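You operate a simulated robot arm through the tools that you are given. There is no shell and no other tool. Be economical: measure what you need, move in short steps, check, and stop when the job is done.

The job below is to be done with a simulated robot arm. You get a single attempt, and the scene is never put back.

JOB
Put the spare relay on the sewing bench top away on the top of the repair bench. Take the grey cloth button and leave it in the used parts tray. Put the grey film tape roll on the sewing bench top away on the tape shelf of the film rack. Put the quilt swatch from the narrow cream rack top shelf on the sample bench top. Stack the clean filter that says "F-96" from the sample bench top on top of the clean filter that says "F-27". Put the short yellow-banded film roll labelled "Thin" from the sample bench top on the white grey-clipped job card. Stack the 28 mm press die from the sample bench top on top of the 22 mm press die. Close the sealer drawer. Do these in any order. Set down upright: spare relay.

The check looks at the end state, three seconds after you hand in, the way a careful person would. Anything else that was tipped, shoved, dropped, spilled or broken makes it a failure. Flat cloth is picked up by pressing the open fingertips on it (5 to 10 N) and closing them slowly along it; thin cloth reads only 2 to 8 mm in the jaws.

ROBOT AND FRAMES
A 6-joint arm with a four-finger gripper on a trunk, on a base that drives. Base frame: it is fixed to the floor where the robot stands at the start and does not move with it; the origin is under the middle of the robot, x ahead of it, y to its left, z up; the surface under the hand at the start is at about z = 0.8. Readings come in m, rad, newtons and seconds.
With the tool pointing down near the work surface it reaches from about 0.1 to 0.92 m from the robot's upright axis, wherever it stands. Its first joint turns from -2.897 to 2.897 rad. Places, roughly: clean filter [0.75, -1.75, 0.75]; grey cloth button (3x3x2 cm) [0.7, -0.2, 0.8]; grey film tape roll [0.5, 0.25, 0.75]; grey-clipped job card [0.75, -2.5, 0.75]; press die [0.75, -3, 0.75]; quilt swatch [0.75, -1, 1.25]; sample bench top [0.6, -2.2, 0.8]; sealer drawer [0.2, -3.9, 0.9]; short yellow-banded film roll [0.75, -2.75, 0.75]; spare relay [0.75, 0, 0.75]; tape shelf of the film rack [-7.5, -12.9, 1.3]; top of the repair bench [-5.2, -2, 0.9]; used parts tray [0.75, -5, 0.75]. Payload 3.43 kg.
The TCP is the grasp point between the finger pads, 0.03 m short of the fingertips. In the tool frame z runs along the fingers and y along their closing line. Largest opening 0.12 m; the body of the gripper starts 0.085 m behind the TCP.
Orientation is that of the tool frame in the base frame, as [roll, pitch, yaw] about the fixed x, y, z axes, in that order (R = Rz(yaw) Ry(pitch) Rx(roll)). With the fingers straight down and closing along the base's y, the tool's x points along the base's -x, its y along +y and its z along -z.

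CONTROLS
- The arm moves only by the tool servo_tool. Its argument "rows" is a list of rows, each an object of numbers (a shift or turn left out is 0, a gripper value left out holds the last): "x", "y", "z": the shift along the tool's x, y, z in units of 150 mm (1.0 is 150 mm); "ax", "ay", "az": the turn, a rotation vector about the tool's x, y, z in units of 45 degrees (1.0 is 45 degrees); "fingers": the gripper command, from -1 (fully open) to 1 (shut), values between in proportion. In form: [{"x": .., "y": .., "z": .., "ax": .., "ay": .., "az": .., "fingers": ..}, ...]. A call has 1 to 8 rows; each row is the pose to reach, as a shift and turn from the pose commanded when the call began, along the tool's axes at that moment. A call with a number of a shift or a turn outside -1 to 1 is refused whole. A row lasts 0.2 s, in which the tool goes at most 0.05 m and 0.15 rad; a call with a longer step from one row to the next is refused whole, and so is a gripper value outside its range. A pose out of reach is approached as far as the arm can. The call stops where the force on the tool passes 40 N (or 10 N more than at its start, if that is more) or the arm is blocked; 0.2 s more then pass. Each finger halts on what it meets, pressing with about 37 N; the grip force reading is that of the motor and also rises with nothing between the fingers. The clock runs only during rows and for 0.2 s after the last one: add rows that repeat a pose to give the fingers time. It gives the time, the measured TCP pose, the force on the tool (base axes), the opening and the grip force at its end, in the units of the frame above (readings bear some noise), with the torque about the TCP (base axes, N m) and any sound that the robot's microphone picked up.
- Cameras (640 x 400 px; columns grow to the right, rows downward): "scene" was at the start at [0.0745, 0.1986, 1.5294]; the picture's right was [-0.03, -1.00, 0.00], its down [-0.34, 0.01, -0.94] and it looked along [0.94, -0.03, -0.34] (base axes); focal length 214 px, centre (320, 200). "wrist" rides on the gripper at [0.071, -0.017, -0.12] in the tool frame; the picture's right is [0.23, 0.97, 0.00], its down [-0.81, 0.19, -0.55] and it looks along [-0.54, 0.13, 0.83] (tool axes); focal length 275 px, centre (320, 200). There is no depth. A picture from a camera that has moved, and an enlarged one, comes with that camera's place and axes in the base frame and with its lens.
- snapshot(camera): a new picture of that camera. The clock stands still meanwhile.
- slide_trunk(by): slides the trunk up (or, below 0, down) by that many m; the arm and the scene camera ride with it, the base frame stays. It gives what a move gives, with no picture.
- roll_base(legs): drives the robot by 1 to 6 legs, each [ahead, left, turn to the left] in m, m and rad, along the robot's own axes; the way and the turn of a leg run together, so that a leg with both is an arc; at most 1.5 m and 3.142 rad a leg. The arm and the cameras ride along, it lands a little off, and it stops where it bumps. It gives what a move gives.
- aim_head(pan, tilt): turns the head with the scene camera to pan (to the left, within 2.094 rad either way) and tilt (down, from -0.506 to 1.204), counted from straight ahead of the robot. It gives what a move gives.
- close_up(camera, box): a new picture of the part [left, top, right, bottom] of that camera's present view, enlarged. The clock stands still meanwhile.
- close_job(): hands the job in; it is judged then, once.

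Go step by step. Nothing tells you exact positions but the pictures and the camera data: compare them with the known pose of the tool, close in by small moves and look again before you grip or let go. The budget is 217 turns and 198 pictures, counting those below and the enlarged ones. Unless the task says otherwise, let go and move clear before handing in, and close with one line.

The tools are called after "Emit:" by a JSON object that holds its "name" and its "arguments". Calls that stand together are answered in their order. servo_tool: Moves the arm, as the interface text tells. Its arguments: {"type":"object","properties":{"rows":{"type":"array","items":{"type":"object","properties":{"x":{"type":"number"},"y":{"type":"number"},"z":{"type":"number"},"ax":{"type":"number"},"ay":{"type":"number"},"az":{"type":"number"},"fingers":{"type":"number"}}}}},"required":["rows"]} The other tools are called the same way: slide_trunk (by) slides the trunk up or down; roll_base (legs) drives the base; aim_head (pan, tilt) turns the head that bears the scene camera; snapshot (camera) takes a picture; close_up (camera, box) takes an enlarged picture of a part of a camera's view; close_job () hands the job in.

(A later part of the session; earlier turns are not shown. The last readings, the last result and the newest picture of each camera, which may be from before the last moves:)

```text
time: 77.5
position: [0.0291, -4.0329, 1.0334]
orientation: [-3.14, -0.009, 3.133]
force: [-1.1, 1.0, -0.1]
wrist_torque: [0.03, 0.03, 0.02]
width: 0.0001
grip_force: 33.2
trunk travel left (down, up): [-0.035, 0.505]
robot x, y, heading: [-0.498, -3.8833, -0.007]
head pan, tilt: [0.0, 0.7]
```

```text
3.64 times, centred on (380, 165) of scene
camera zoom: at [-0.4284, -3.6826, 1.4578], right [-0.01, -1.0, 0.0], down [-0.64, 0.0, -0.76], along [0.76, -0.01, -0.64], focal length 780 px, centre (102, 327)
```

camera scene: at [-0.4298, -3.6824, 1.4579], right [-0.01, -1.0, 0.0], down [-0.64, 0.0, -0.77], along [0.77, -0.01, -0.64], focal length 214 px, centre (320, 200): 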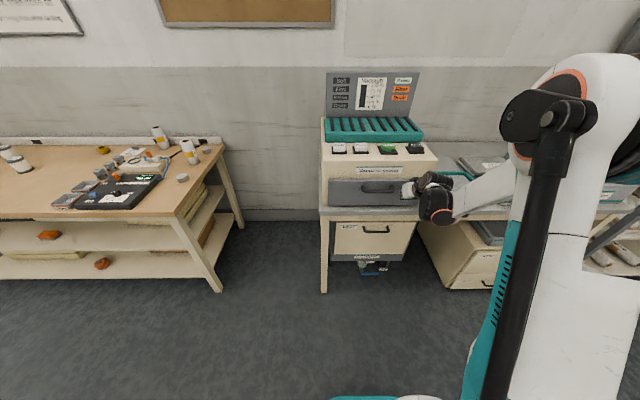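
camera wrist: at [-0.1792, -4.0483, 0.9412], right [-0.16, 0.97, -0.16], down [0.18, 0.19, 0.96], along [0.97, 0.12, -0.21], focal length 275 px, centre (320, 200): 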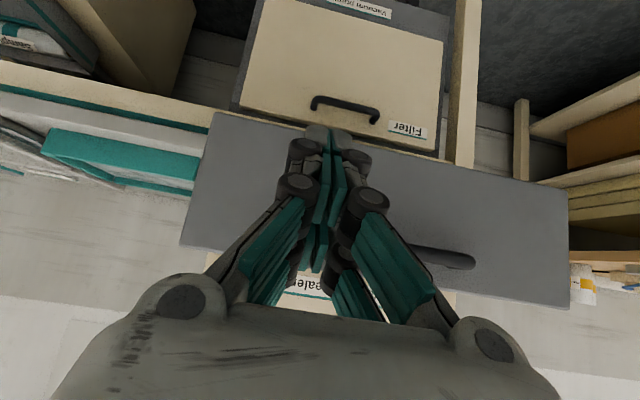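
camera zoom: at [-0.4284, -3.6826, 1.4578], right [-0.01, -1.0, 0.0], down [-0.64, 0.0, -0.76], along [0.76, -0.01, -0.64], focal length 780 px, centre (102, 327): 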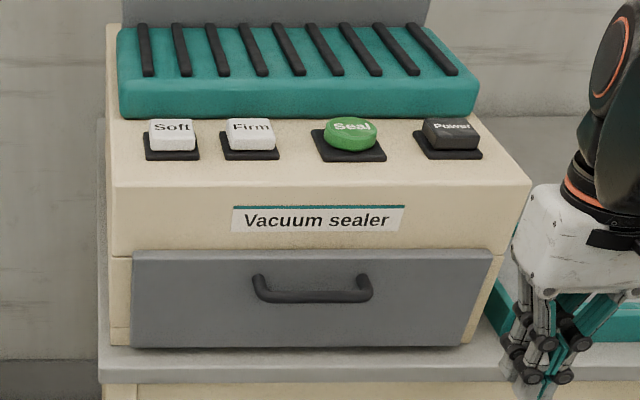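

The drawer is closed. Next to the sample bench: I drive left to y≈-2.7 and look at it.

Emit:
{"name": "slide_trunk", "arguments": {"by": 0.15}}

Emit:
{"name": "aim_head", "arguments": {"pan": 0, "tilt": 0.8}}

Emit:
{"name": "roll_base", "arguments": {"legs": [[0, 1.1, 0.007], [0.3, 0, 0]]}}

Emit:
{"name": "snapshot", "arguments": {"camera": "scene"}}

Emit:
{"name": "snapshot", "arguments": {"camera": "wrist"}}

```text
time: 79.3
position: [0.0294, -4.0335, 1.1831]
orientation: [-3.141, -0.008, 3.137]
force: [0.1, 0.7, -0.5]
wrist_torque: [-0.03, -0.03, 0.04]
width: 0.0
grip_force: 33.6
trunk travel left (down, up): [-0.185, 0.355]
robot x, y, heading: [-0.4955, -3.8814, -0.006]
head pan, tilt: [0.0, 0.7]
```

```text
time: 80.0
position: [0.0286, -4.0351, 1.1841]
orientation: [-3.139, -0.005, 3.136]
force: [0.4, -0.3, -0.2]
wrist_torque: [0.02, -0.03, 0.0]
width: 0.0
grip_force: 33.5
trunk travel left (down, up): [-0.185, 0.355]
robot x, y, heading: [-0.4976, -3.8844, -0.005]
head pan, tilt: [0.0, 0.799]
```

```text
time: 87.2
position: [0.3302, -2.9314, 1.1835]
orientation: [-3.139, -0.005, -3.127]
force: [0.2, 1.0, -0.8]
wrist_torque: [0.01, 0.01, 0.01]
width: 0.0001
grip_force: 33.8
trunk travel left (down, up): [-0.185, 0.355]
robot x, y, heading: [-0.198, -2.7936, 0.017]
head pan, tilt: [0.0, 0.799]
```

```text
160 pictures are left
camera scene: at [-0.1371, -2.5903, 1.5996], right [0.01, -1.0, 0.0], down [-0.72, -0.01, -0.7], along [0.7, 0.01, -0.72], focal length 214 px, centre (320, 200)
```

scene: 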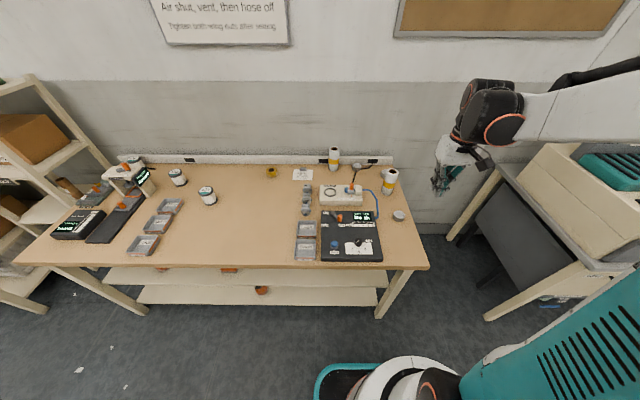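

```text
159 pictures are left
camera wrist: at [0.2608, -2.9501, 1.3052], right [-0.24, 0.97, 0.0], down [0.81, 0.2, 0.55], along [0.53, 0.13, -0.84], focal length 275 px, centre (320, 200)
```

wrist: 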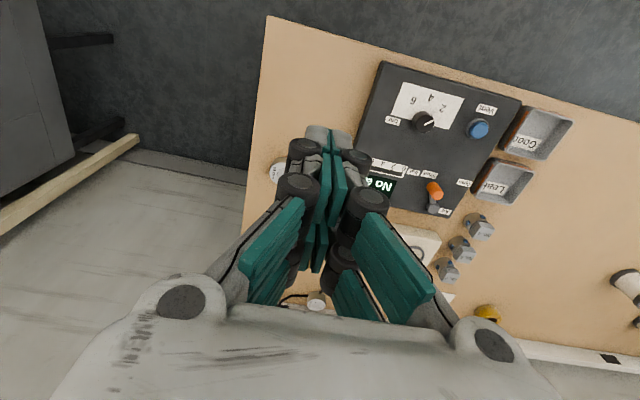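

Emit:
{"name": "close_up", "arguments": {"camera": "scene", "box": [250, 140, 420, 265]}}

Emit:
{"name": "close_up", "arguments": {"camera": "scene", "box": [30, 145, 230, 265]}}

```text
3.20 times, centred on (335, 202) of scene
camera zoom: at [-0.1371, -2.5903, 1.5996], right [0.01, -1.0, 0.0], down [-0.72, -0.01, -0.7], along [0.7, 0.01, -0.72], focal length 686 px, centre (272, 192)
```

zoom: 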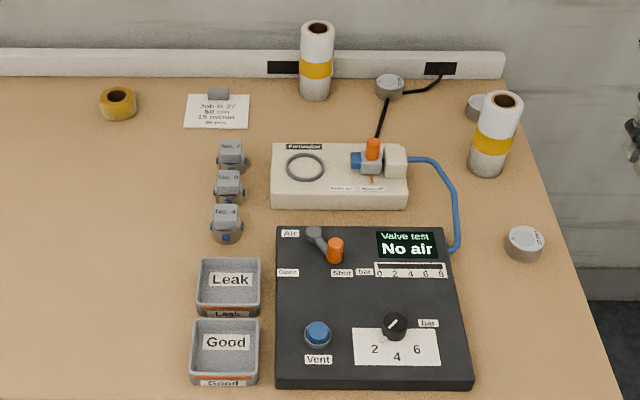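

```text
3.20 times, centred on (130, 205) of scene
camera zoom: at [-0.1371, -2.5903, 1.5996], right [0.01, -1.0, 0.0], down [-0.72, -0.01, -0.7], along [0.7, 0.01, -0.72], focal length 686 px, centre (928, 184)
```

zoom: 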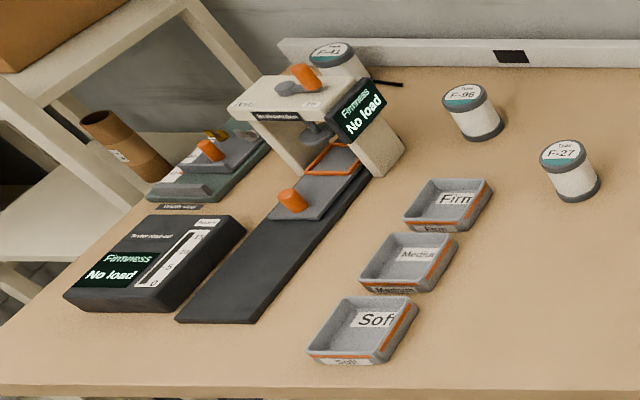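

I see filters F-96 (0.75,-1.80) and F-27 (0.61,-2.02), two yellow-banded rolls, three dies and the job card. I roll closer and view from above to read labels.

Emit:
{"name": "roll_base", "arguments": {"legs": [[0.13, 0, -0.017]]}}

Emit:
{"name": "servo_tool", "arguments": {"rows": [{"y": 0.3, "fingers": -0.5}, {"y": 0.6}, {"x": -0.1, "y": 0.9}, {"x": -0.3, "y": 1}, {"x": -0.5, "y": 1}, {"x": -0.5, "y": 1}]}}

Emit:
{"name": "snapshot", "arguments": {"camera": "wrist"}}

Emit:
{"name": "close_up", "arguments": {"camera": "scene", "box": [280, 140, 420, 240]}}

```text
time: 88.5
position: [0.4604, -2.94, 1.1828]
orientation: [-3.14, -0.006, 3.139]
force: [0.1, 1.4, -0.3]
wrist_torque: [0.01, 0.02, -0.01]
width: 0.0
grip_force: 33.1
trunk travel left (down, up): [-0.185, 0.355]
robot x, y, heading: [-0.0691, -2.7901, -0.003]
head pan, tilt: [0.0, 0.799]
```

```text
time: 89.9
position: [0.5347, -2.7899, 1.182]
orientation: [-3.139, -0.006, 3.137]
force: [-0.7, -0.2, -0.4]
wrist_torque: [0.01, 0.03, -0.02]
width: 0.0903
grip_force: 0.1
trunk travel left (down, up): [-0.185, 0.355]
robot x, y, heading: [-0.0625, -2.7923, -0.003]
head pan, tilt: [0.0, 0.799]
```

```text
156 pictures are left
camera wrist: at [0.4652, -2.8074, 1.3042], right [-0.23, 0.97, 0.0], down [0.82, 0.19, 0.55], along [0.53, 0.12, -0.84], focal length 275 px, centre (320, 200)
```

wrist: 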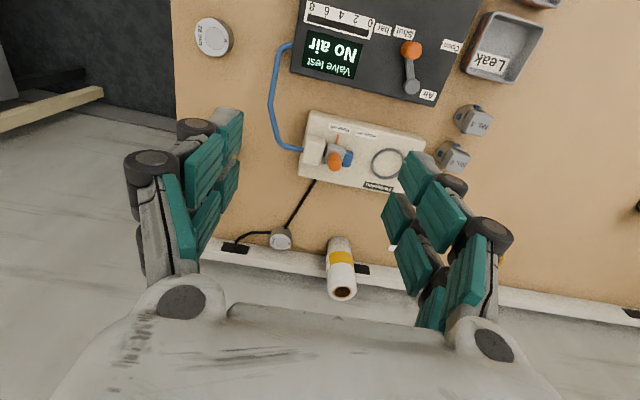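

```text
4.00 times, centred on (350, 190) of scene
camera zoom: at [-0.003, -2.5906, 1.5996], right [0.0, -1.0, 0.0], down [-0.72, 0.0, -0.7], along [0.7, 0.0, -0.72], focal length 858 px, centre (200, 240)
```

zoom: 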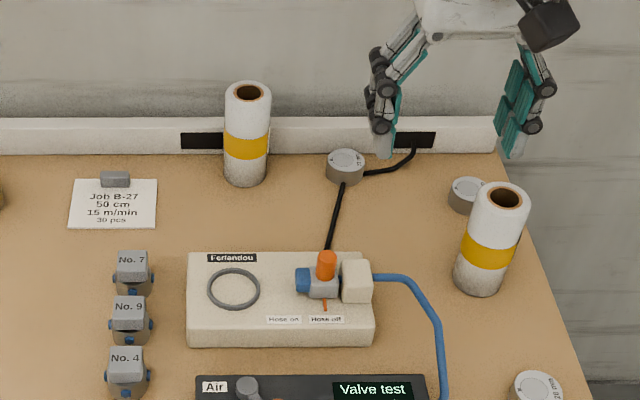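

Both yellow-banded rolls look alike; I zoom on the rolls and dies for their labels.

Emit:
{"name": "close_up", "arguments": {"camera": "scene", "box": [325, 155, 365, 190]}}

Emit:
{"name": "close_up", "arguments": {"camera": "scene", "box": [380, 175, 440, 250]}}

Emit:
{"name": "close_up", "arguments": {"camera": "wrist", "box": [220, 200, 380, 310]}}

```text
11.43 times, centred on (345, 172) of scene
camera zoom: at [-0.003, -2.5906, 1.5996], right [0.0, -1.0, 0.0], down [-0.72, 0.0, -0.7], along [0.7, 0.0, -0.72], focal length 2451 px, centre (34, 514)
```

zoom: 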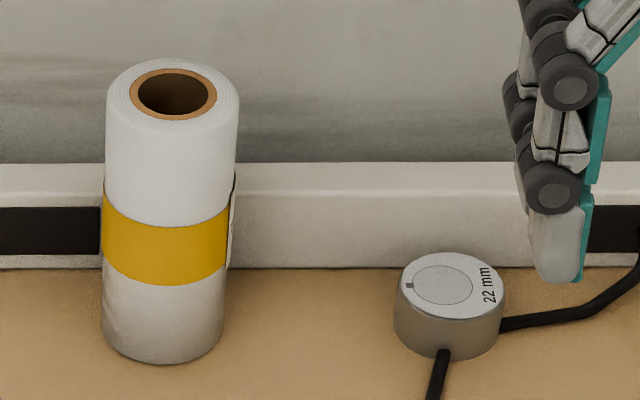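

```text
5.33 times, centred on (410, 212) of scene
camera zoom: at [-0.003, -2.5906, 1.5996], right [0.0, -1.0, 0.0], down [-0.72, 0.0, -0.7], along [0.7, 0.0, -0.72], focal length 1144 px, centre (-160, 133)
```

zoom: 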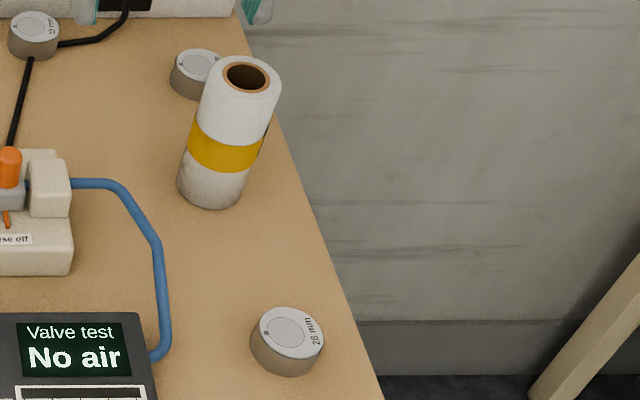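

```text
3.64 times, centred on (300, 255) of wrist
camera zoom: at [0.4652, -2.8074, 1.3042], right [-0.23, 0.97, 0.0], down [0.82, 0.19, 0.55], along [0.53, 0.12, -0.84], focal length 1001 px, centre (393, 0)
```

zoom: 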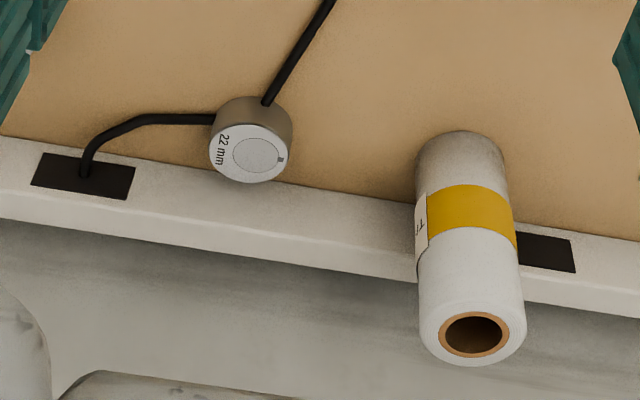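

22 mm die is at the back (0.91,-2.80); the 28 mm die is front right (0.53,-2.96). The roll's label faces right, so I turn the wrist to look from the right side.

Emit:
{"name": "servo_tool", "arguments": {"rows": [{"x": -0.05, "y": -0.2, "az": -0.18}, {"x": -0.1, "y": -0.4, "az": -0.36}, {"x": -0.2, "y": -0.6, "az": -0.54}, {"x": -0.3, "y": -0.8, "az": -0.72}, {"x": -0.4, "y": -0.95, "az": -0.9}, {"x": -0.5, "y": -1, "az": -1}, {"x": -0.5, "y": -1, "az": -1}]}}

Emit:
{"name": "snapshot", "arguments": {"camera": "wrist"}}

```text
time: 91.5
position: [0.6098, -2.9406, 1.1822]
orientation: [3.139, -0.005, -2.358]
force: [0.4, 0.0, 0.0]
wrist_torque: [0.03, 0.01, 0.01]
width: 0.09
grip_force: 0.1
trunk travel left (down, up): [-0.185, 0.355]
robot x, y, heading: [-0.0644, -2.7936, -0.007]
head pan, tilt: [0.0, 0.799]
```

```text
151 pictures are left
camera wrist: at [0.5719, -3.0032, 1.304], right [-0.85, 0.53, 0.01], down [0.44, 0.71, 0.55], along [0.29, 0.47, -0.84], focal length 275 px, centre (320, 200)
```

wrist: 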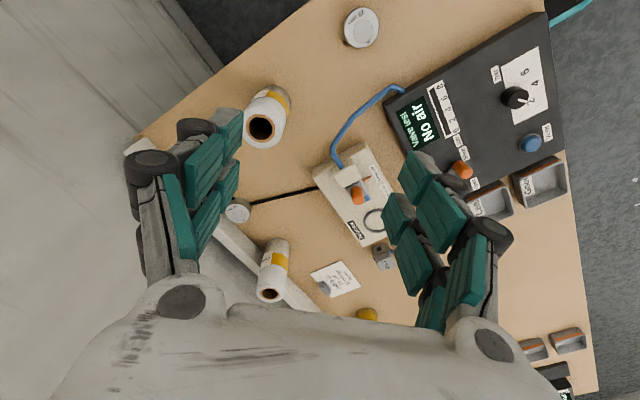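

Emit:
{"name": "close_up", "arguments": {"camera": "wrist", "box": [230, 220, 320, 310]}}

Emit:
{"name": "close_up", "arguments": {"camera": "wrist", "box": [200, 70, 320, 220]}}

Emit:
{"name": "close_up", "arguments": {"camera": "wrist", "box": [330, 0, 390, 60]}}

```text
4.44 times, centred on (275, 265) of wrist
camera zoom: at [0.5719, -3.0032, 1.304], right [-0.85, 0.53, 0.01], down [0.44, 0.71, 0.55], along [0.29, 0.47, -0.84], focal length 1224 px, centre (520, -89)
```

zoom: 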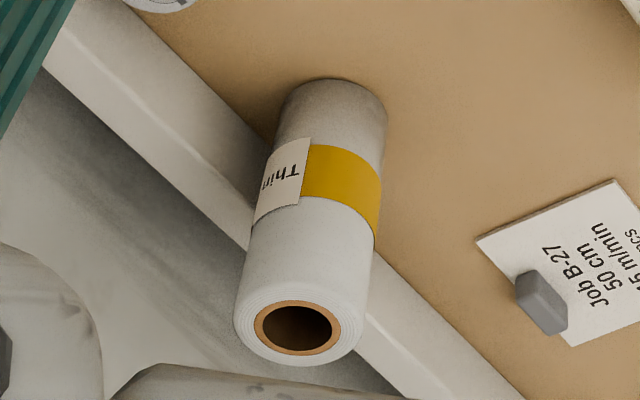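

```text
2.67 times, centred on (260, 145) of wrist
camera zoom: at [0.5719, -3.0032, 1.304], right [-0.85, 0.53, 0.01], down [0.44, 0.71, 0.55], along [0.29, 0.47, -0.84], focal length 734 px, centre (480, 347)
```

zoom: 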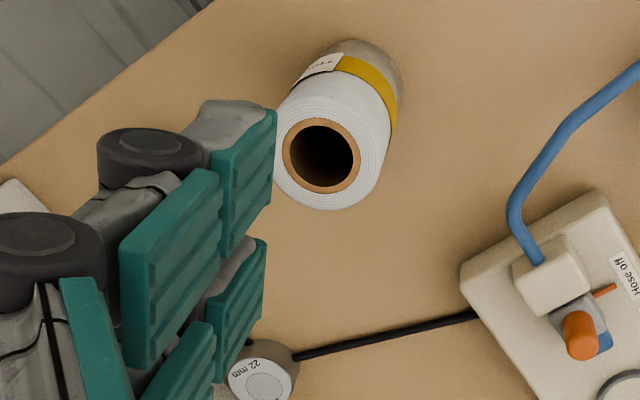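

```text
6.67 times, centred on (360, 30) of wrist
camera zoom: at [0.5719, -3.0032, 1.304], right [-0.85, 0.53, 0.01], down [0.44, 0.71, 0.55], along [0.29, 0.47, -0.84], focal length 1835 px, centre (53, 1333)
```

zoom: 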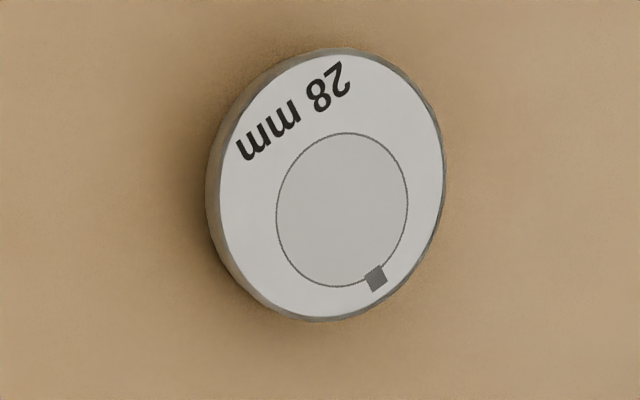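

The back roll at (0.9,-2.66) is "Thin". Now I take the 28 mm die at (0.528,-2.96): turn the hand back and move above it.

Emit:
{"name": "servo_tool", "arguments": {"rows": [{"x": 0.1, "y": 0.06, "az": 0.18}, {"x": 0.2, "y": 0.12, "az": 0.36}, {"x": 0.3, "y": 0.18, "az": 0.54}, {"x": 0.4, "y": 0.24, "az": 0.72}, {"x": 0.48, "y": 0.29, "az": 0.9}, {"x": 0.48, "y": 0.29, "az": 1}, {"x": 0.48, "y": 0.29, "az": 1}]}}

Emit:
{"name": "servo_tool", "arguments": {"rows": [{"z": 0.3}, {"z": 0.6}, {"z": 0.9}, {"z": 1}, {"z": 1}]}}

Emit:
{"name": "snapshot", "arguments": {"camera": "wrist"}}

```text
time: 93.1
position: [0.5271, -2.9603, 1.1844]
orientation: [-3.141, -0.007, 3.136]
force: [0.2, 0.2, 0.5]
wrist_torque: [-0.02, 0.01, 0.0]
width: 0.0899
grip_force: 0.1
trunk travel left (down, up): [-0.185, 0.355]
robot x, y, heading: [-0.0668, -2.7921, -0.003]
head pan, tilt: [0.0, 0.799]
```

```text
time: 94.3
position: [0.5264, -2.9611, 1.0334]
orientation: [-3.14, -0.007, 3.138]
force: [0.4, -0.1, 0.3]
wrist_torque: [0.0, 0.0, -0.01]
width: 0.0902
grip_force: 0.0
trunk travel left (down, up): [-0.185, 0.355]
robot x, y, heading: [-0.0646, -2.7898, -0.001]
head pan, tilt: [0.0, 0.799]
```

```text
147 pictures are left
camera wrist: at [0.4564, -2.9779, 1.1542], right [-0.23, 0.97, 0.0], down [0.82, 0.19, 0.55], along [0.53, 0.12, -0.84], focal length 275 px, centre (320, 200)
```

wrist: 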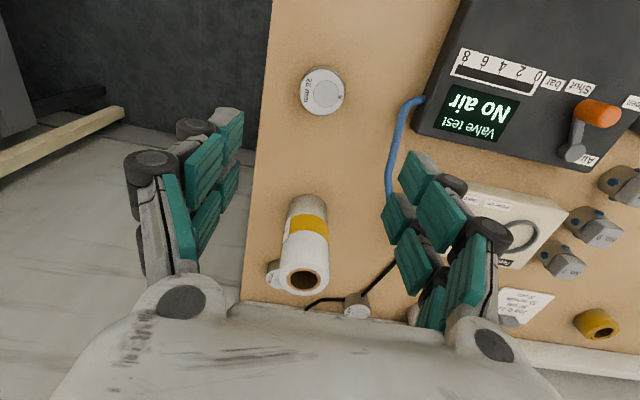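

Die at (0.520,-2.962). I descend and grip it.

Emit:
{"name": "servo_tool", "arguments": {"rows": [{"x": 0.04, "z": 0.3, "fingers": -0.17}, {"x": 0.04, "z": 0.6}, {"x": 0.04, "z": 0.9}, {"x": 0.04, "z": 1}, {"x": 0.04, "z": 1}]}}

Emit:
{"name": "snapshot", "arguments": {"camera": "wrist"}}

```text
time: 95.5
position: [0.5192, -2.9617, 0.8838]
orientation: [-3.141, -0.009, 3.139]
force: [0.0, 0.1, 0.2]
wrist_torque: [0.0, 0.03, -0.01]
width: 0.0702
grip_force: 0.1
trunk travel left (down, up): [-0.185, 0.355]
robot x, y, heading: [-0.0641, -2.7917, -0.004]
head pan, tilt: [0.0, 0.799]
```

```text
146 pictures are left
camera wrist: at [0.4491, -2.979, 1.0053], right [-0.23, 0.97, 0.0], down [0.82, 0.19, 0.55], along [0.53, 0.12, -0.84], focal length 275 px, centre (320, 200)
```

wrist: 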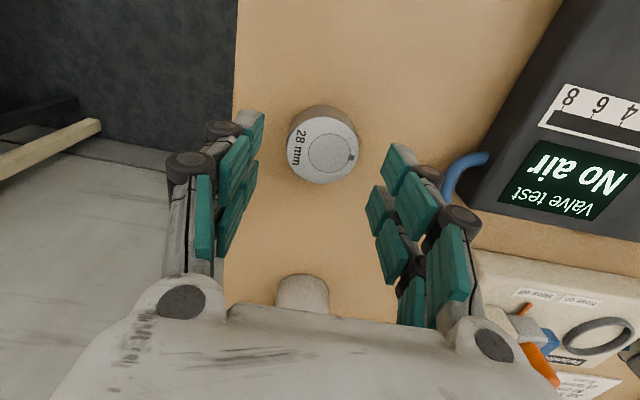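

Emit:
{"name": "servo_tool", "arguments": {"rows": [{"z": 0.15}, {"z": 0.29}, {"z": 0.29, "fingers": 0.2}, {"z": 0.29, "fingers": 1}, {"z": 0.29, "fingers": 1}, {"z": 0.29, "fingers": 1}]}}

Emit:
{"name": "snapshot", "arguments": {"camera": "wrist"}}

```text
time: 96.9
position: [0.519, -2.9627, 0.8404]
orientation: [-3.14, -0.008, 3.138]
force: [-0.1, 0.4, -0.4]
wrist_torque: [-0.01, -0.03, 0.0]
width: 0.0499
grip_force: 36.9
trunk travel left (down, up): [-0.185, 0.355]
robot x, y, heading: [-0.0659, -2.7899, -0.009]
head pan, tilt: [0.0, 0.799]
```

```text
145 pictures are left
camera wrist: at [0.4491, -2.9787, 0.9618], right [-0.23, 0.97, 0.0], down [0.82, 0.19, 0.55], along [0.53, 0.12, -0.84], focal length 275 px, centre (320, 200)
```

wrist: 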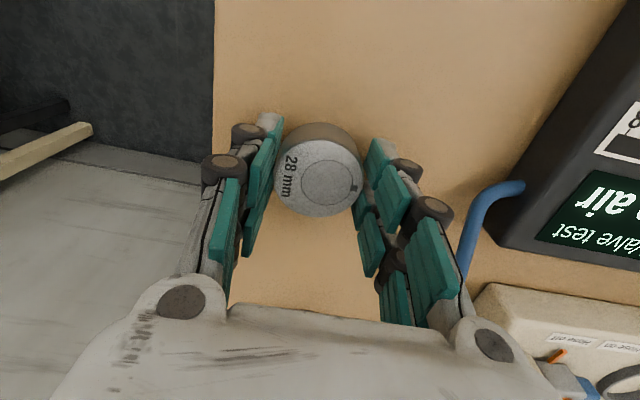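

Held at 50 mm. I lift, shift over and roll the base forward a little so the 22 mm die is in reach.

Emit:
{"name": "servo_tool", "arguments": {"rows": [{"z": -0.3}, {"z": -0.6}, {"z": -0.9}, {"z": -1}, {"z": -1, "y": 0.3}, {"z": -1, "y": 0.6}, {"z": -1, "y": 0.9}, {"z": -1, "y": 1}]}}

Emit:
{"name": "servo_tool", "arguments": {"rows": [{"z": -0.3}, {"z": -0.6, "x": -0.1}, {"z": -0.7, "x": -0.4}, {"z": -0.7, "x": -0.7}, {"z": -0.7, "x": -1}, {"z": -0.7, "x": -1}]}}

Emit:
{"name": "roll_base", "arguments": {"legs": [[0.06, 0, 0.006]]}}

Emit:
{"name": "snapshot", "arguments": {"camera": "wrist"}}

Emit:
{"name": "snapshot", "arguments": {"camera": "scene"}}

```text
time: 98.7
position: [0.522, -2.8107, 0.9896]
orientation: [-3.141, -0.007, 3.137]
force: [0.2, 0.2, -2.2]
wrist_torque: [-0.03, -0.01, 0.0]
width: 0.0499
grip_force: 36.9
trunk travel left (down, up): [-0.185, 0.355]
robot x, y, heading: [-0.0641, -2.7896, -0.001]
head pan, tilt: [0.0, 0.799]
```

```text
time: 100.1
position: [0.6722, -2.8124, 1.0946]
orientation: [-3.138, -0.008, 3.138]
force: [0.0, 0.0, -3.6]
wrist_torque: [-0.03, 0.01, 0.01]
width: 0.0498
grip_force: 36.8
trunk travel left (down, up): [-0.185, 0.355]
robot x, y, heading: [-0.0674, -2.7952, -0.006]
head pan, tilt: [0.0, 0.799]
```

```text
time: 101.1
position: [0.7329, -2.8069, 1.0928]
orientation: [-3.14, -0.007, -3.141]
force: [0.4, 0.4, -3.4]
wrist_torque: [-0.01, 0.02, -0.01]
width: 0.0496
grip_force: 37.5
trunk travel left (down, up): [-0.185, 0.355]
robot x, y, heading: [-0.0063, -2.7935, -0.006]
head pan, tilt: [0.0, 0.799]
```

```text
144 pictures are left
camera wrist: at [0.663, -2.8239, 1.2147], right [-0.23, 0.97, 0.0], down [0.81, 0.19, 0.55], along [0.53, 0.13, -0.84], focal length 275 px, centre (320, 200)
```

wrist: 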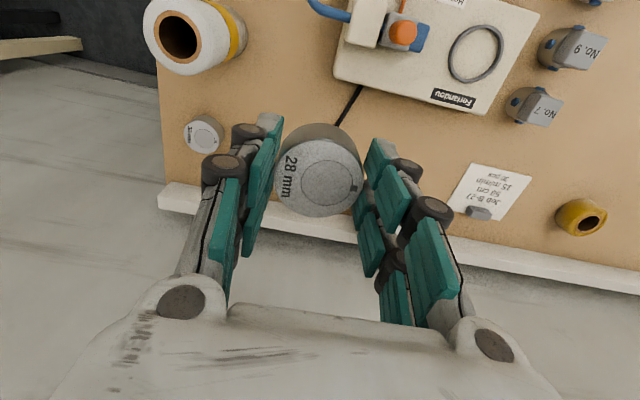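

```text
143 pictures are left
camera scene: at [0.0579, -2.5903, 1.5995], right [0.0, -1.0, 0.0], down [-0.72, 0.0, -0.7], along [0.7, 0.0, -0.72], focal length 214 px, centre (320, 200)
```

scene: 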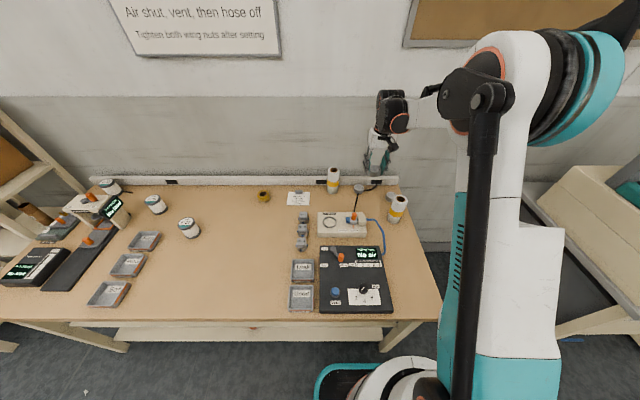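

Emit:
{"name": "close_up", "arguments": {"camera": "scene", "box": [320, 150, 420, 220]}}

Emit:
{"name": "close_up", "arguments": {"camera": "wrist", "box": [160, 90, 260, 170]}}

```text
5.71 times, centred on (370, 185) of scene
camera zoom: at [0.0579, -2.5903, 1.5995], right [0.0, -1.0, 0.0], down [-0.72, 0.0, -0.7], along [0.7, 0.0, -0.72], focal length 1226 px, centre (34, 286)
```

zoom: 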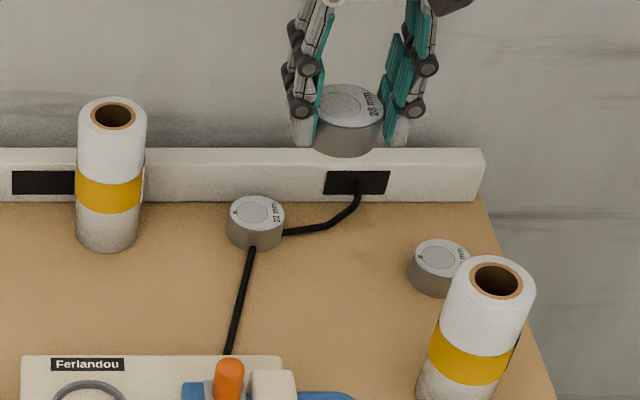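

```text
5.00 times, centred on (210, 130) of wrist
camera zoom: at [0.663, -2.8239, 1.2147], right [-0.23, 0.97, 0.0], down [0.81, 0.19, 0.55], along [0.53, 0.13, -0.84], focal length 1376 px, centre (870, 550)
```

zoom: 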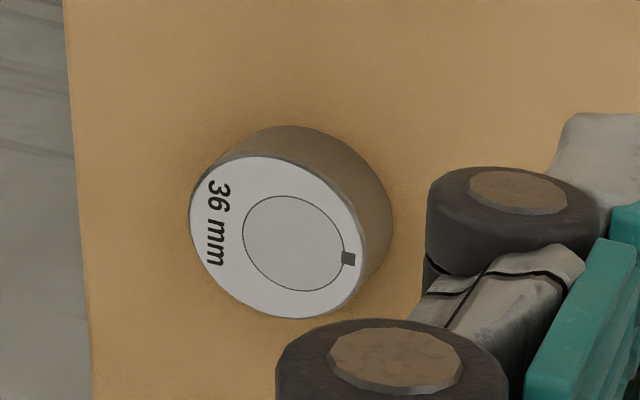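

The 22 mm die's centre is (0.905,-2.798), top at z≈0.83 (the third die is 36 mm). I move over it.

Emit:
{"name": "servo_tool", "arguments": {"rows": [{"x": -0.3, "y": 0.02}, {"x": -0.6, "y": 0.04}, {"x": -0.9, "y": 0.06}, {"x": -1, "y": 0.06}, {"x": -1, "y": 0.06, "z": 0.3}, {"x": -1, "y": 0.06, "z": 0.6}, {"x": -1, "y": 0.06, "z": 0.8}, {"x": -1, "y": 0.06, "z": 0.8}]}}

Emit:
{"name": "servo_tool", "arguments": {"rows": [{"x": -0.14}, {"x": -0.14}]}}

Emit:
{"name": "close_up", "arguments": {"camera": "scene", "box": [320, 150, 420, 220]}}

Emit:
{"name": "snapshot", "arguments": {"camera": "wrist"}}

```text
time: 102.9
position: [0.882, -2.7954, 0.9714]
orientation: [-3.139, -0.008, -3.139]
force: [0.0, -0.2, -3.0]
wrist_torque: [0.01, 0.03, 0.01]
width: 0.0498
grip_force: 37.1
trunk travel left (down, up): [-0.185, 0.355]
robot x, y, heading: [-0.0026, -2.7914, 0.006]
head pan, tilt: [0.0, 0.799]
```

```text
time: 103.5
position: [0.902, -2.796, 0.9714]
orientation: [-3.139, -0.005, -3.14]
force: [0.6, -0.1, -3.1]
wrist_torque: [0.0, 0.02, 0.0]
width: 0.0498
grip_force: 36.4
trunk travel left (down, up): [-0.185, 0.355]
robot x, y, heading: [-0.0037, -2.7885, 0.004]
head pan, tilt: [0.0, 0.799]
```

```text
5.71 times, centred on (370, 185) of scene
camera zoom: at [0.0574, -2.5904, 1.5996], right [0.0, -1.0, 0.0], down [-0.72, 0.0, -0.7], along [0.7, 0.0, -0.72], focal length 1226 px, centre (34, 286)
```

zoom: 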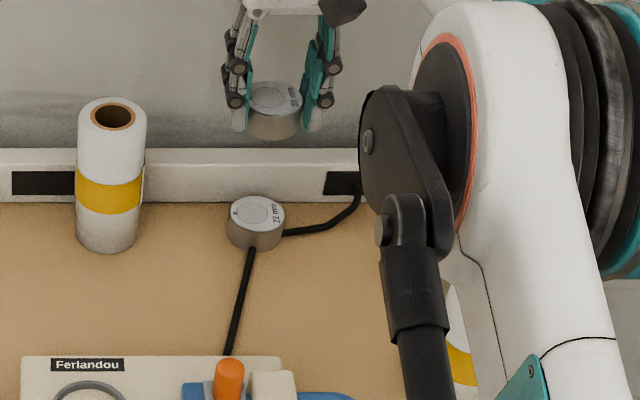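

```text
139 pictures are left
camera wrist: at [0.8328, -2.8135, 1.0928], right [-0.23, 0.97, 0.0], down [0.81, 0.19, 0.55], along [0.53, 0.13, -0.84], focal length 275 px, centre (320, 200)
```

wrist: 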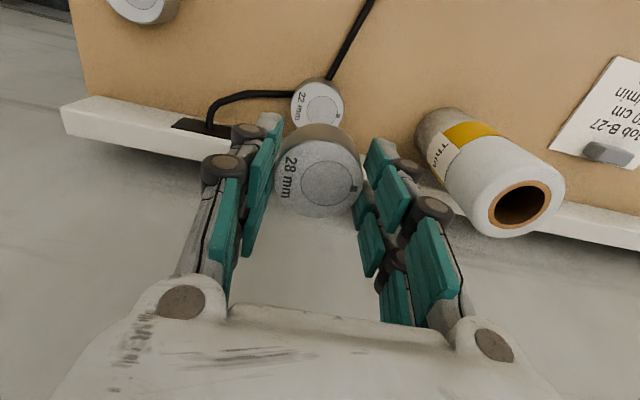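

Alignment is within 2 to 3 mm. I lower onto it.

Emit:
{"name": "servo_tool", "arguments": {"rows": [{"x": 0.02, "y": -0.013, "z": 0.2}, {"x": 0.02, "y": -0.013, "z": 0.4}, {"x": 0.02, "y": -0.013, "z": 0.55}, {"x": 0.02, "y": -0.013, "z": 0.62}, {"x": 0.02, "y": -0.013, "z": 0.62}]}}

Emit:
{"name": "close_up", "arguments": {"camera": "scene", "box": [320, 150, 380, 220]}}

Emit:
{"name": "snapshot", "arguments": {"camera": "wrist"}}

```text
time: 104.7
position: [0.8991, -2.7994, 0.8786]
orientation: [-3.139, -0.008, -3.14]
force: [0.0, 0.0, -3.9]
wrist_torque: [0.02, 0.04, -0.01]
width: 0.0498
grip_force: 36.8
trunk travel left (down, up): [-0.185, 0.355]
robot x, y, heading: [-0.0055, -2.7922, -0.001]
head pan, tilt: [0.0, 0.799]
```

```text
5.71 times, centred on (350, 185) of scene
camera zoom: at [0.057, -2.5903, 1.5996], right [0.0, -1.0, 0.0], down [-0.72, 0.0, -0.7], along [0.7, 0.0, -0.72], focal length 1226 px, centre (149, 286)
```

zoom: 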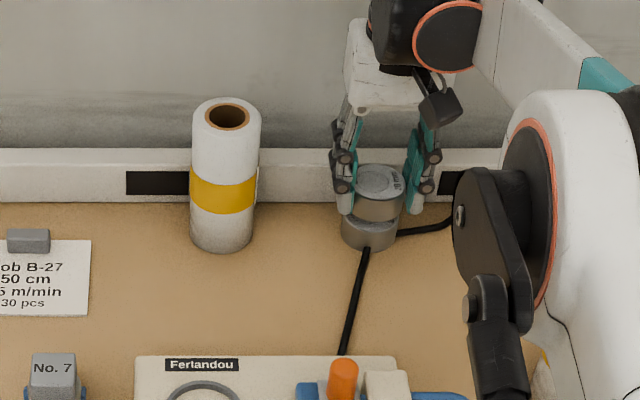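

```text
137 pictures are left
camera wrist: at [0.8289, -2.8169, 1.0007], right [-0.23, 0.97, 0.0], down [0.81, 0.19, 0.55], along [0.53, 0.13, -0.84], focal length 275 px, centre (320, 200)
```

wrist: 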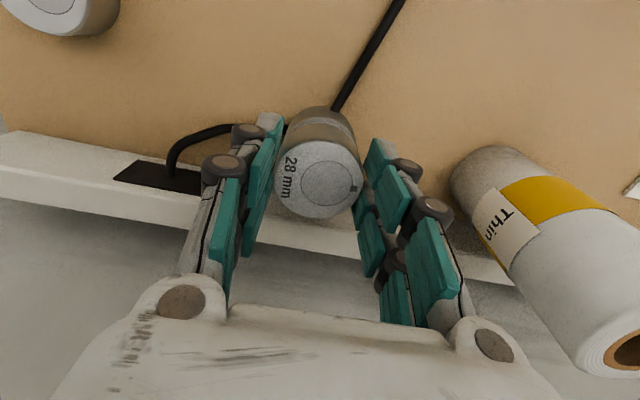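

Aligned; I touch down gently and release.

Emit:
{"name": "servo_tool", "arguments": {"rows": [{"z": 0.02}, {"z": 0.04}, {"z": 0.055}, {"z": 0.065}]}}

```text
time: 105.7
position: [0.8982, -2.7982, 0.8703]
orientation: [-3.139, -0.006, -3.14]
force: [0.8, -0.3, -4.0]
wrist_torque: [-0.01, 0.02, -0.03]
width: 0.0498
grip_force: 36.9
trunk travel left (down, up): [-0.185, 0.355]
robot x, y, heading: [-0.0051, -2.788, 0.001]
head pan, tilt: [0.0, 0.799]
```

Emit:
{"name": "servo_tool", "arguments": {"rows": [{"z": 0.01}, {"z": 0.02}, {"z": 0.03}, {"z": 0.04}]}}

```text
time: 106.7
position: [0.8945, -2.799, 0.8652]
orientation: [-3.14, -0.002, -3.141]
force: [7.0, 0.3, 14.0]
wrist_torque: [0.04, -0.14, -0.01]
width: 0.0502
grip_force: 37.0
trunk travel left (down, up): [-0.185, 0.355]
robot x, y, heading: [-0.0072, -2.7944, 0.003]
head pan, tilt: [0.0, 0.799]
```

In contact. I open slightly and lift straight up.

Emit:
{"name": "servo_tool", "arguments": {"rows": [{"fingers": 0.1}, {"fingers": 0.0}, {"fingers": -0.1}, {"fingers": -0.1}, {"z": -0.2}, {"z": -0.5}, {"z": -0.8}, {"z": -1}]}}

Emit:
{"name": "snapshot", "arguments": {"camera": "wrist"}}

Emit:
{"name": "close_up", "arguments": {"camera": "scene", "box": [320, 150, 380, 220]}}

```text
time: 108.5
position: [0.8985, -2.7983, 1.0154]
orientation: [-3.139, -0.007, -3.14]
force: [0.4, -1.0, 0.2]
wrist_torque: [0.02, -0.02, 0.0]
width: 0.0661
grip_force: 0.0
trunk travel left (down, up): [-0.185, 0.355]
robot x, y, heading: [-0.0046, -2.7935, 0.002]
head pan, tilt: [0.0, 0.799]
```

```text
136 pictures are left
camera wrist: at [0.8288, -2.8159, 1.136], right [-0.23, 0.97, 0.0], down [0.81, 0.19, 0.55], along [0.53, 0.13, -0.84], focal length 275 px, centre (320, 200)
```

wrist: 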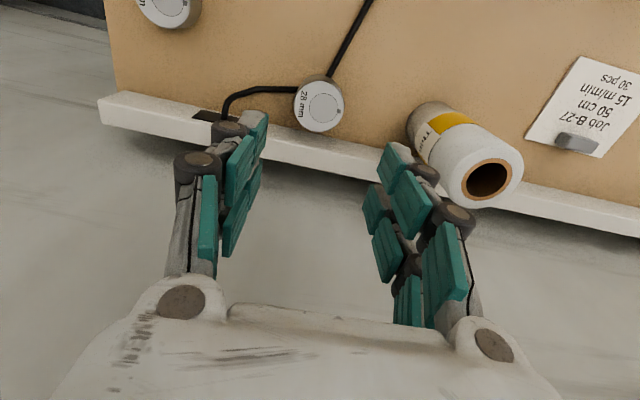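

```text
5.71 times, centred on (350, 185) of scene
camera zoom: at [0.0562, -2.5904, 1.5996], right [0.0, -1.0, 0.0], down [-0.72, 0.0, -0.7], along [0.7, 0.0, -0.72], focal length 1226 px, centre (149, 286)
```

zoom: 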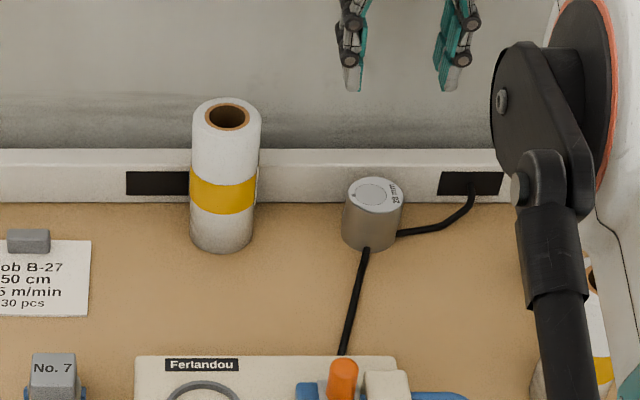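

The dies are stacked. Next the "Thin" roll at (0.903,-2.66); I shift the base left so the hand comes over it.

Emit:
{"name": "roll_base", "arguments": {"legs": [[0, 0.135, 0]]}}

Emit:
{"name": "servo_tool", "arguments": {"rows": [{"fingers": -0.4}, {"fingers": -0.4}]}}

Emit:
{"name": "snapshot", "arguments": {"camera": "wrist"}}

Emit:
{"name": "close_up", "arguments": {"camera": "scene", "box": [260, 150, 380, 230]}}

```text
time: 109.8
position: [0.8984, -2.6624, 1.0132]
orientation: [-3.14, -0.007, -3.138]
force: [0.4, 0.3, -0.5]
wrist_torque: [-0.04, 0.01, 0.02]
width: 0.0658
grip_force: 0.0
trunk travel left (down, up): [-0.185, 0.355]
robot x, y, heading: [-0.0062, -2.6549, 0.002]
head pan, tilt: [0.0, 0.799]
```

```text
time: 110.4
position: [0.8994, -2.662, 1.0131]
orientation: [-3.141, -0.006, -3.138]
force: [-0.1, 0.2, -0.2]
wrist_torque: [0.03, -0.03, 0.02]
width: 0.084
grip_force: 0.1
trunk travel left (down, up): [-0.185, 0.355]
robot x, y, heading: [-0.0048, -2.6595, 0.002]
head pan, tilt: [0.0, 0.799]
```

```text
134 pictures are left
camera wrist: at [0.8289, -2.6802, 1.1353], right [-0.23, 0.97, 0.0], down [0.81, 0.2, 0.55], along [0.53, 0.13, -0.84], focal length 275 px, centre (320, 200)
```

wrist: 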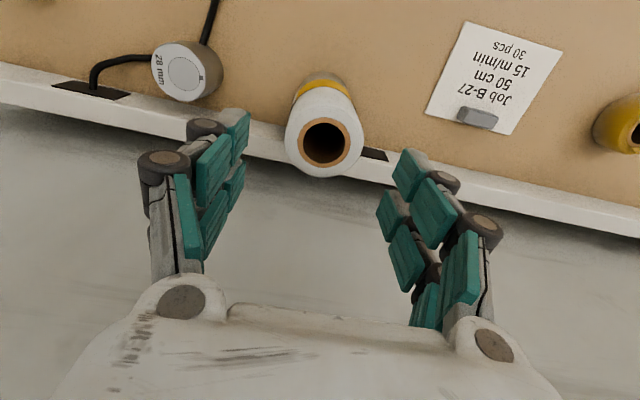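

```text
5.00 times, centred on (320, 190) of scene
camera zoom: at [0.0563, -2.4551, 1.5996], right [0.0, -1.0, 0.0], down [-0.72, 0.0, -0.7], along [0.7, 0.0, -0.72], focal length 1072 px, centre (320, 250)
```

zoom: 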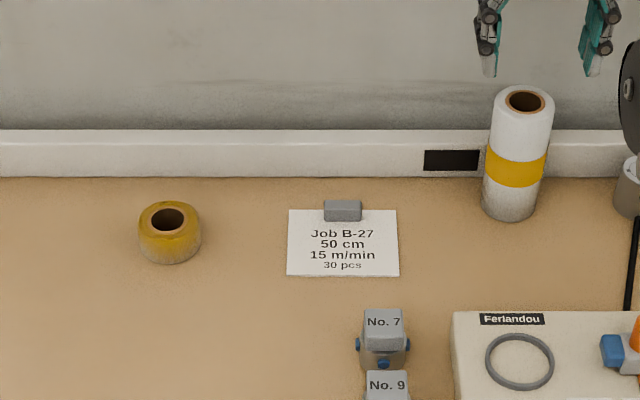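

Well centred over the roll. I descend and grip it.

Emit:
{"name": "servo_tool", "arguments": {"rows": [{"y": 0.015, "z": 0.25}, {"y": 0.015, "z": 0.5}, {"y": 0.015, "z": 0.75}, {"y": 0.015, "z": 0.9}, {"y": 0.015, "z": 0.9, "fingers": 0.2}, {"y": 0.015, "z": 0.9, "fingers": 1}, {"y": 0.015, "z": 0.9, "fingers": 1}]}}

Emit:
{"name": "snapshot", "arguments": {"camera": "wrist"}}

```text
time: 112.0
position: [0.8981, -2.6612, 0.8778]
orientation: [-3.141, -0.007, -3.138]
force: [-0.3, -0.6, -1.2]
wrist_torque: [0.0, 0.04, -0.01]
width: 0.0589
grip_force: 37.2
trunk travel left (down, up): [-0.185, 0.355]
robot x, y, heading: [-0.0046, -2.6586, 0.001]
head pan, tilt: [0.0, 0.799]
```

```text
132 pictures are left
camera wrist: at [0.8285, -2.6786, 0.9999], right [-0.23, 0.97, 0.0], down [0.81, 0.19, 0.55], along [0.53, 0.13, -0.84], focal length 275 px, centre (320, 200)
```

wrist: 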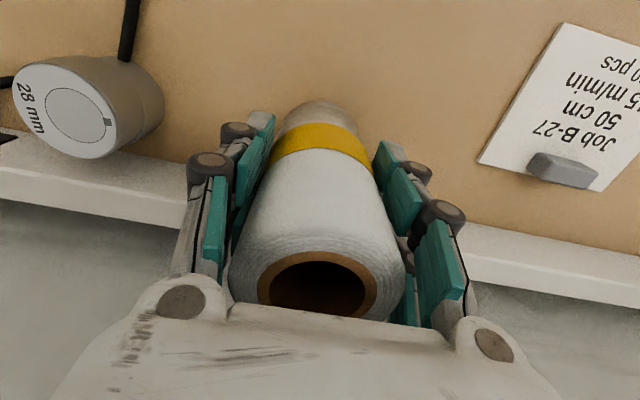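

Held at 59 mm. I lift 6 cm and carry it over the card.

Emit:
{"name": "servo_tool", "arguments": {"rows": [{"z": -0.2}, {"z": -0.4}, {"x": 0.15, "y": 0.15, "z": -0.4}, {"x": 0.3, "y": 0.35, "z": -0.4}, {"x": 0.453, "y": 0.55, "z": -0.4}, {"x": 0.453, "y": 0.8, "z": -0.4}, {"x": 0.453, "y": 1, "z": -0.4}, {"x": 0.453, "y": 1, "z": -0.4}]}}

Emit:
{"name": "servo_tool", "arguments": {"rows": [{"y": 0.1}, {"y": 0.233}, {"y": 0.233}]}}

Emit:
{"name": "snapshot", "arguments": {"camera": "wrist"}}

Emit:
{"name": "close_up", "arguments": {"camera": "scene", "box": [260, 150, 380, 230]}}

```text
time: 113.8
position: [0.8291, -2.5102, 0.9412]
orientation: [-3.139, -0.007, -3.138]
force: [0.8, 0.3, -2.0]
wrist_torque: [-0.04, 0.04, 0.0]
width: 0.0585
grip_force: 36.8
trunk travel left (down, up): [-0.185, 0.355]
robot x, y, heading: [-0.0059, -2.6572, 0.001]
head pan, tilt: [0.0, 0.799]
```

```text
time: 114.6
position: [0.8297, -2.4747, 0.9382]
orientation: [-3.141, -0.007, -3.14]
force: [-0.1, 0.2, -3.5]
wrist_torque: [0.02, 0.02, -0.03]
width: 0.0586
grip_force: 37.0
trunk travel left (down, up): [-0.185, 0.355]
robot x, y, heading: [-0.0059, -2.6583, 0.0]
head pan, tilt: [0.0, 0.799]
```

```text
131 pictures are left
camera wrist: at [0.7601, -2.4929, 1.0604], right [-0.23, 0.97, 0.0], down [0.81, 0.19, 0.55], along [0.53, 0.13, -0.84], focal length 275 px, centre (320, 200)
```

wrist: 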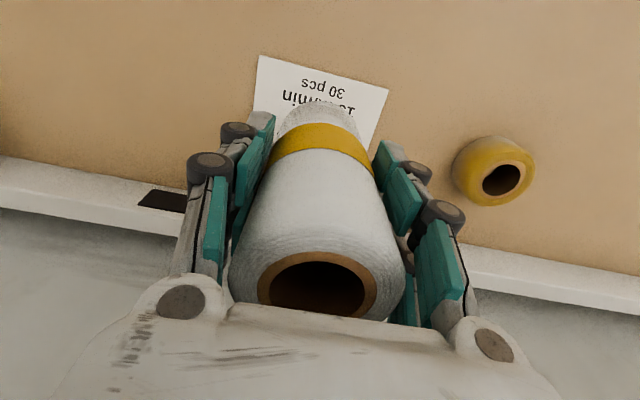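

```text
5.00 times, centred on (320, 190) of scene
camera zoom: at [0.0565, -2.4549, 1.5996], right [0.0, -1.0, 0.0], down [-0.72, 0.0, -0.7], along [0.7, 0.0, -0.72], focal length 1072 px, centre (320, 250)
```

zoom: 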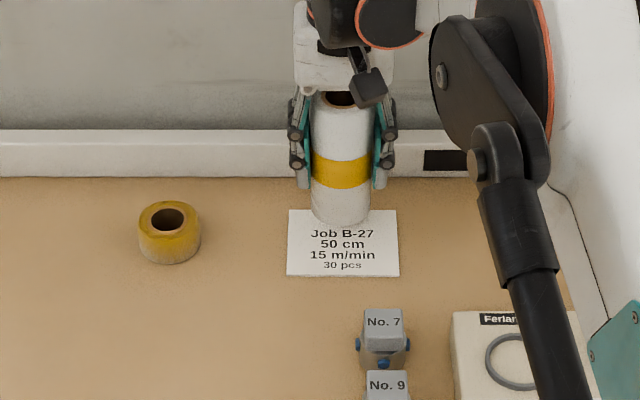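

Over the card. I lower, touch down, and release.

Emit:
{"name": "servo_tool", "arguments": {"rows": [{"z": 0.15}, {"z": 0.3}, {"z": 0.36}, {"z": 0.38}, {"z": 0.4}, {"z": 0.415}]}}

Emit:
{"name": "snapshot", "arguments": {"camera": "wrist"}}

```text
time: 116.0
position: [0.829, -2.4753, 0.8783]
orientation: [-3.141, -0.007, -3.139]
force: [3.9, 1.1, 20.1]
wrist_torque: [0.02, -0.18, -0.05]
width: 0.0589
grip_force: 37.0
trunk travel left (down, up): [-0.185, 0.355]
robot x, y, heading: [-0.0092, -2.6579, 0.001]
head pan, tilt: [0.0, 0.799]
```

```text
129 pictures are left
camera wrist: at [0.7586, -2.4934, 0.9996], right [-0.23, 0.97, 0.0], down [0.81, 0.19, 0.55], along [0.53, 0.13, -0.84], focal length 275 px, centre (320, 200)
```

wrist: 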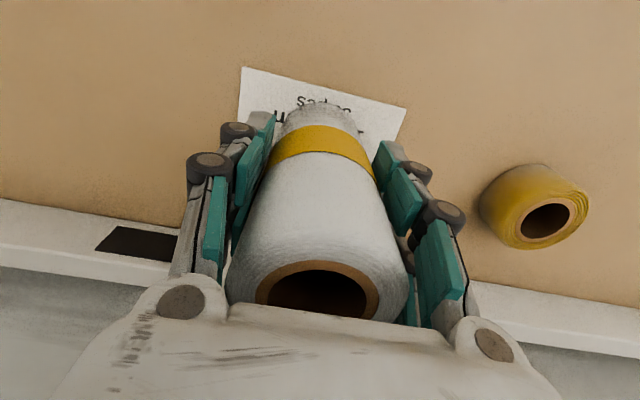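

Emit:
{"name": "servo_tool", "arguments": {"rows": [{"z": -0.01, "fingers": -0.1}, {"z": -0.01, "fingers": -0.3}, {"z": -0.01, "fingers": -0.4}, {"z": -0.01}, {"z": -0.3}, {"z": -0.6}, {"z": -0.9}, {"z": -1}]}}

Emit:
{"name": "servo_tool", "arguments": {"rows": [{"z": -0.3}, {"z": -0.5}, {"z": -0.5, "x": 0.3}, {"z": -0.5, "x": 0.6}, {"z": -0.5, "x": 0.9}]}}

Emit:
{"name": "close_up", "arguments": {"camera": "scene", "box": [260, 150, 380, 230]}}

```text
time: 117.8
position: [0.8302, -2.4762, 1.0262]
orientation: [-3.14, -0.007, -3.139]
force: [-0.6, 0.1, -0.2]
wrist_torque: [-0.02, -0.01, 0.0]
width: 0.0842
grip_force: 0.1
trunk travel left (down, up): [-0.185, 0.355]
robot x, y, heading: [-0.0116, -2.6575, -0.001]
head pan, tilt: [0.0, 0.799]
```

```text
time: 119.0
position: [0.6954, -2.4755, 1.1022]
orientation: [-3.14, -0.008, -3.137]
force: [0.6, -0.4, -0.8]
wrist_torque: [-0.03, -0.02, 0.0]
width: 0.084
grip_force: 0.1
trunk travel left (down, up): [-0.185, 0.355]
robot x, y, heading: [-0.0081, -2.6582, 0.002]
head pan, tilt: [0.0, 0.799]
```

```text
5.00 times, centred on (320, 190) of scene
camera zoom: at [0.0558, -2.4552, 1.5997], right [0.0, -1.0, 0.0], down [-0.72, 0.0, -0.7], along [0.7, 0.0, -0.72], focal length 1072 px, centre (320, 250)
```

zoom: 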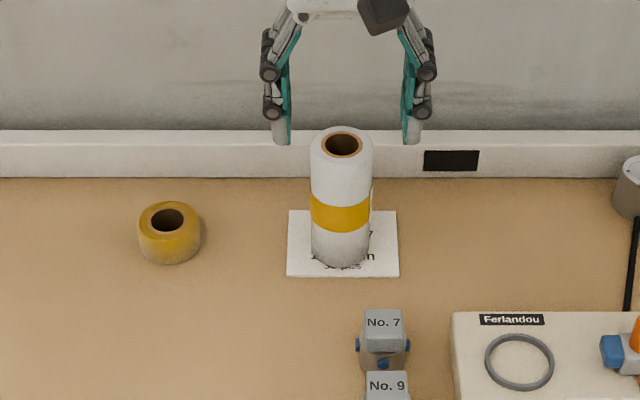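

Roll stands on the card. Now to the filters: back a little, drive left and look.

Emit:
{"name": "roll_base", "arguments": {"legs": [[-0.1, 0, 0], [0, 0.65, 0]]}}

Emit:
{"name": "snapshot", "arguments": {"camera": "wrist"}}

Emit:
{"name": "snapshot", "arguments": {"camera": "scene"}}

```text
time: 123.3
position: [0.5965, -1.8264, 1.1021]
orientation: [-3.137, -0.008, 3.14]
force: [0.3, -0.7, 0.5]
wrist_torque: [-0.02, 0.01, 0.0]
width: 0.084
grip_force: 0.1
trunk travel left (down, up): [-0.185, 0.355]
robot x, y, heading: [-0.1069, -2.003, 0.001]
head pan, tilt: [0.0, 0.799]
```

```text
127 pictures are left
camera wrist: at [0.5263, -1.8435, 1.224], right [-0.23, 0.97, 0.0], down [0.81, 0.19, 0.55], along [0.53, 0.13, -0.84], focal length 275 px, centre (320, 200)
```

wrist: 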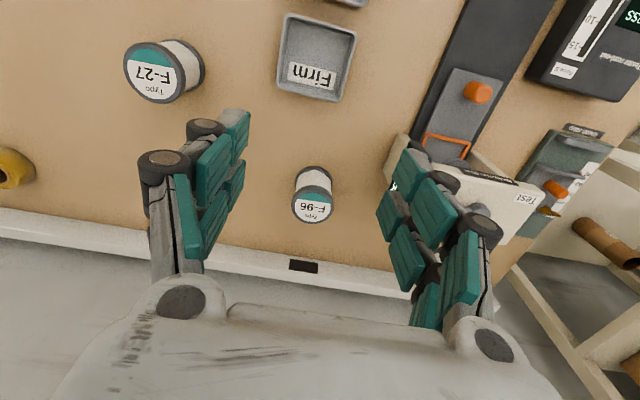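

```text
126 pictures are left
camera scene: at [-0.0437, -1.8033, 1.5996], right [0.0, -1.0, 0.0], down [-0.72, 0.0, -0.7], along [0.7, 0.0, -0.72], focal length 214 px, centre (320, 200)
```

scene: 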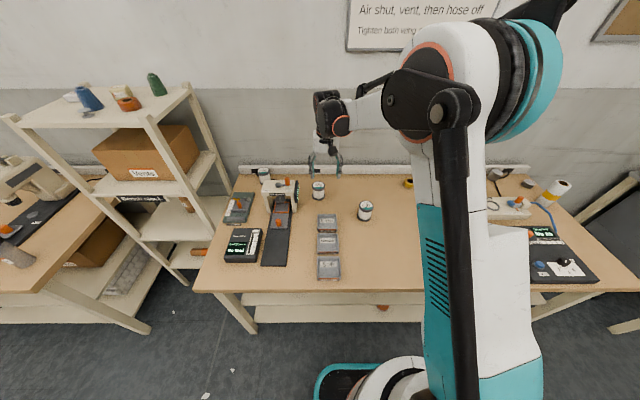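

Emit:
{"name": "close_up", "arguments": {"camera": "scene", "box": [300, 170, 390, 230]}}

Emit:
{"name": "close_up", "arguments": {"camera": "scene", "box": [20, 50, 220, 180]}}

```text
6.67 times, centred on (345, 200) of scene
camera zoom: at [-0.0437, -1.8033, 1.5996], right [0.0, -1.0, 0.0], down [-0.72, 0.0, -0.7], along [0.7, 0.0, -0.72], focal length 1430 px, centre (153, 200)
```

zoom: 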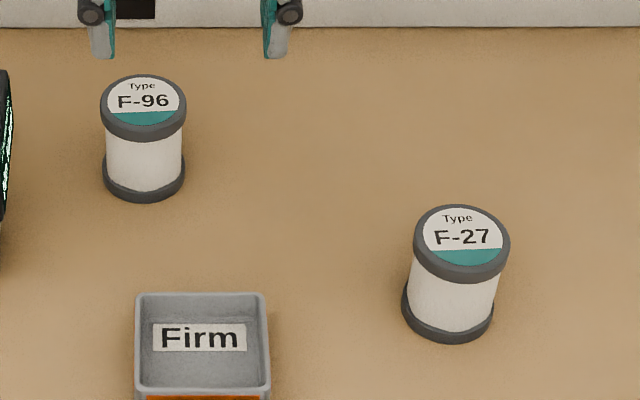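

```text
3.08 times, centred on (120, 115) of scene
camera zoom: at [-0.0437, -1.8033, 1.5996], right [0.0, -1.0, 0.0], down [-0.72, 0.0, -0.7], along [0.7, 0.0, -0.72], focal length 660 px, centre (935, 462)
```

zoom: 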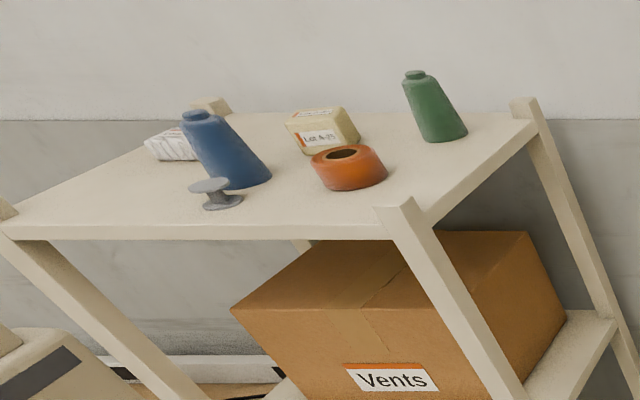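

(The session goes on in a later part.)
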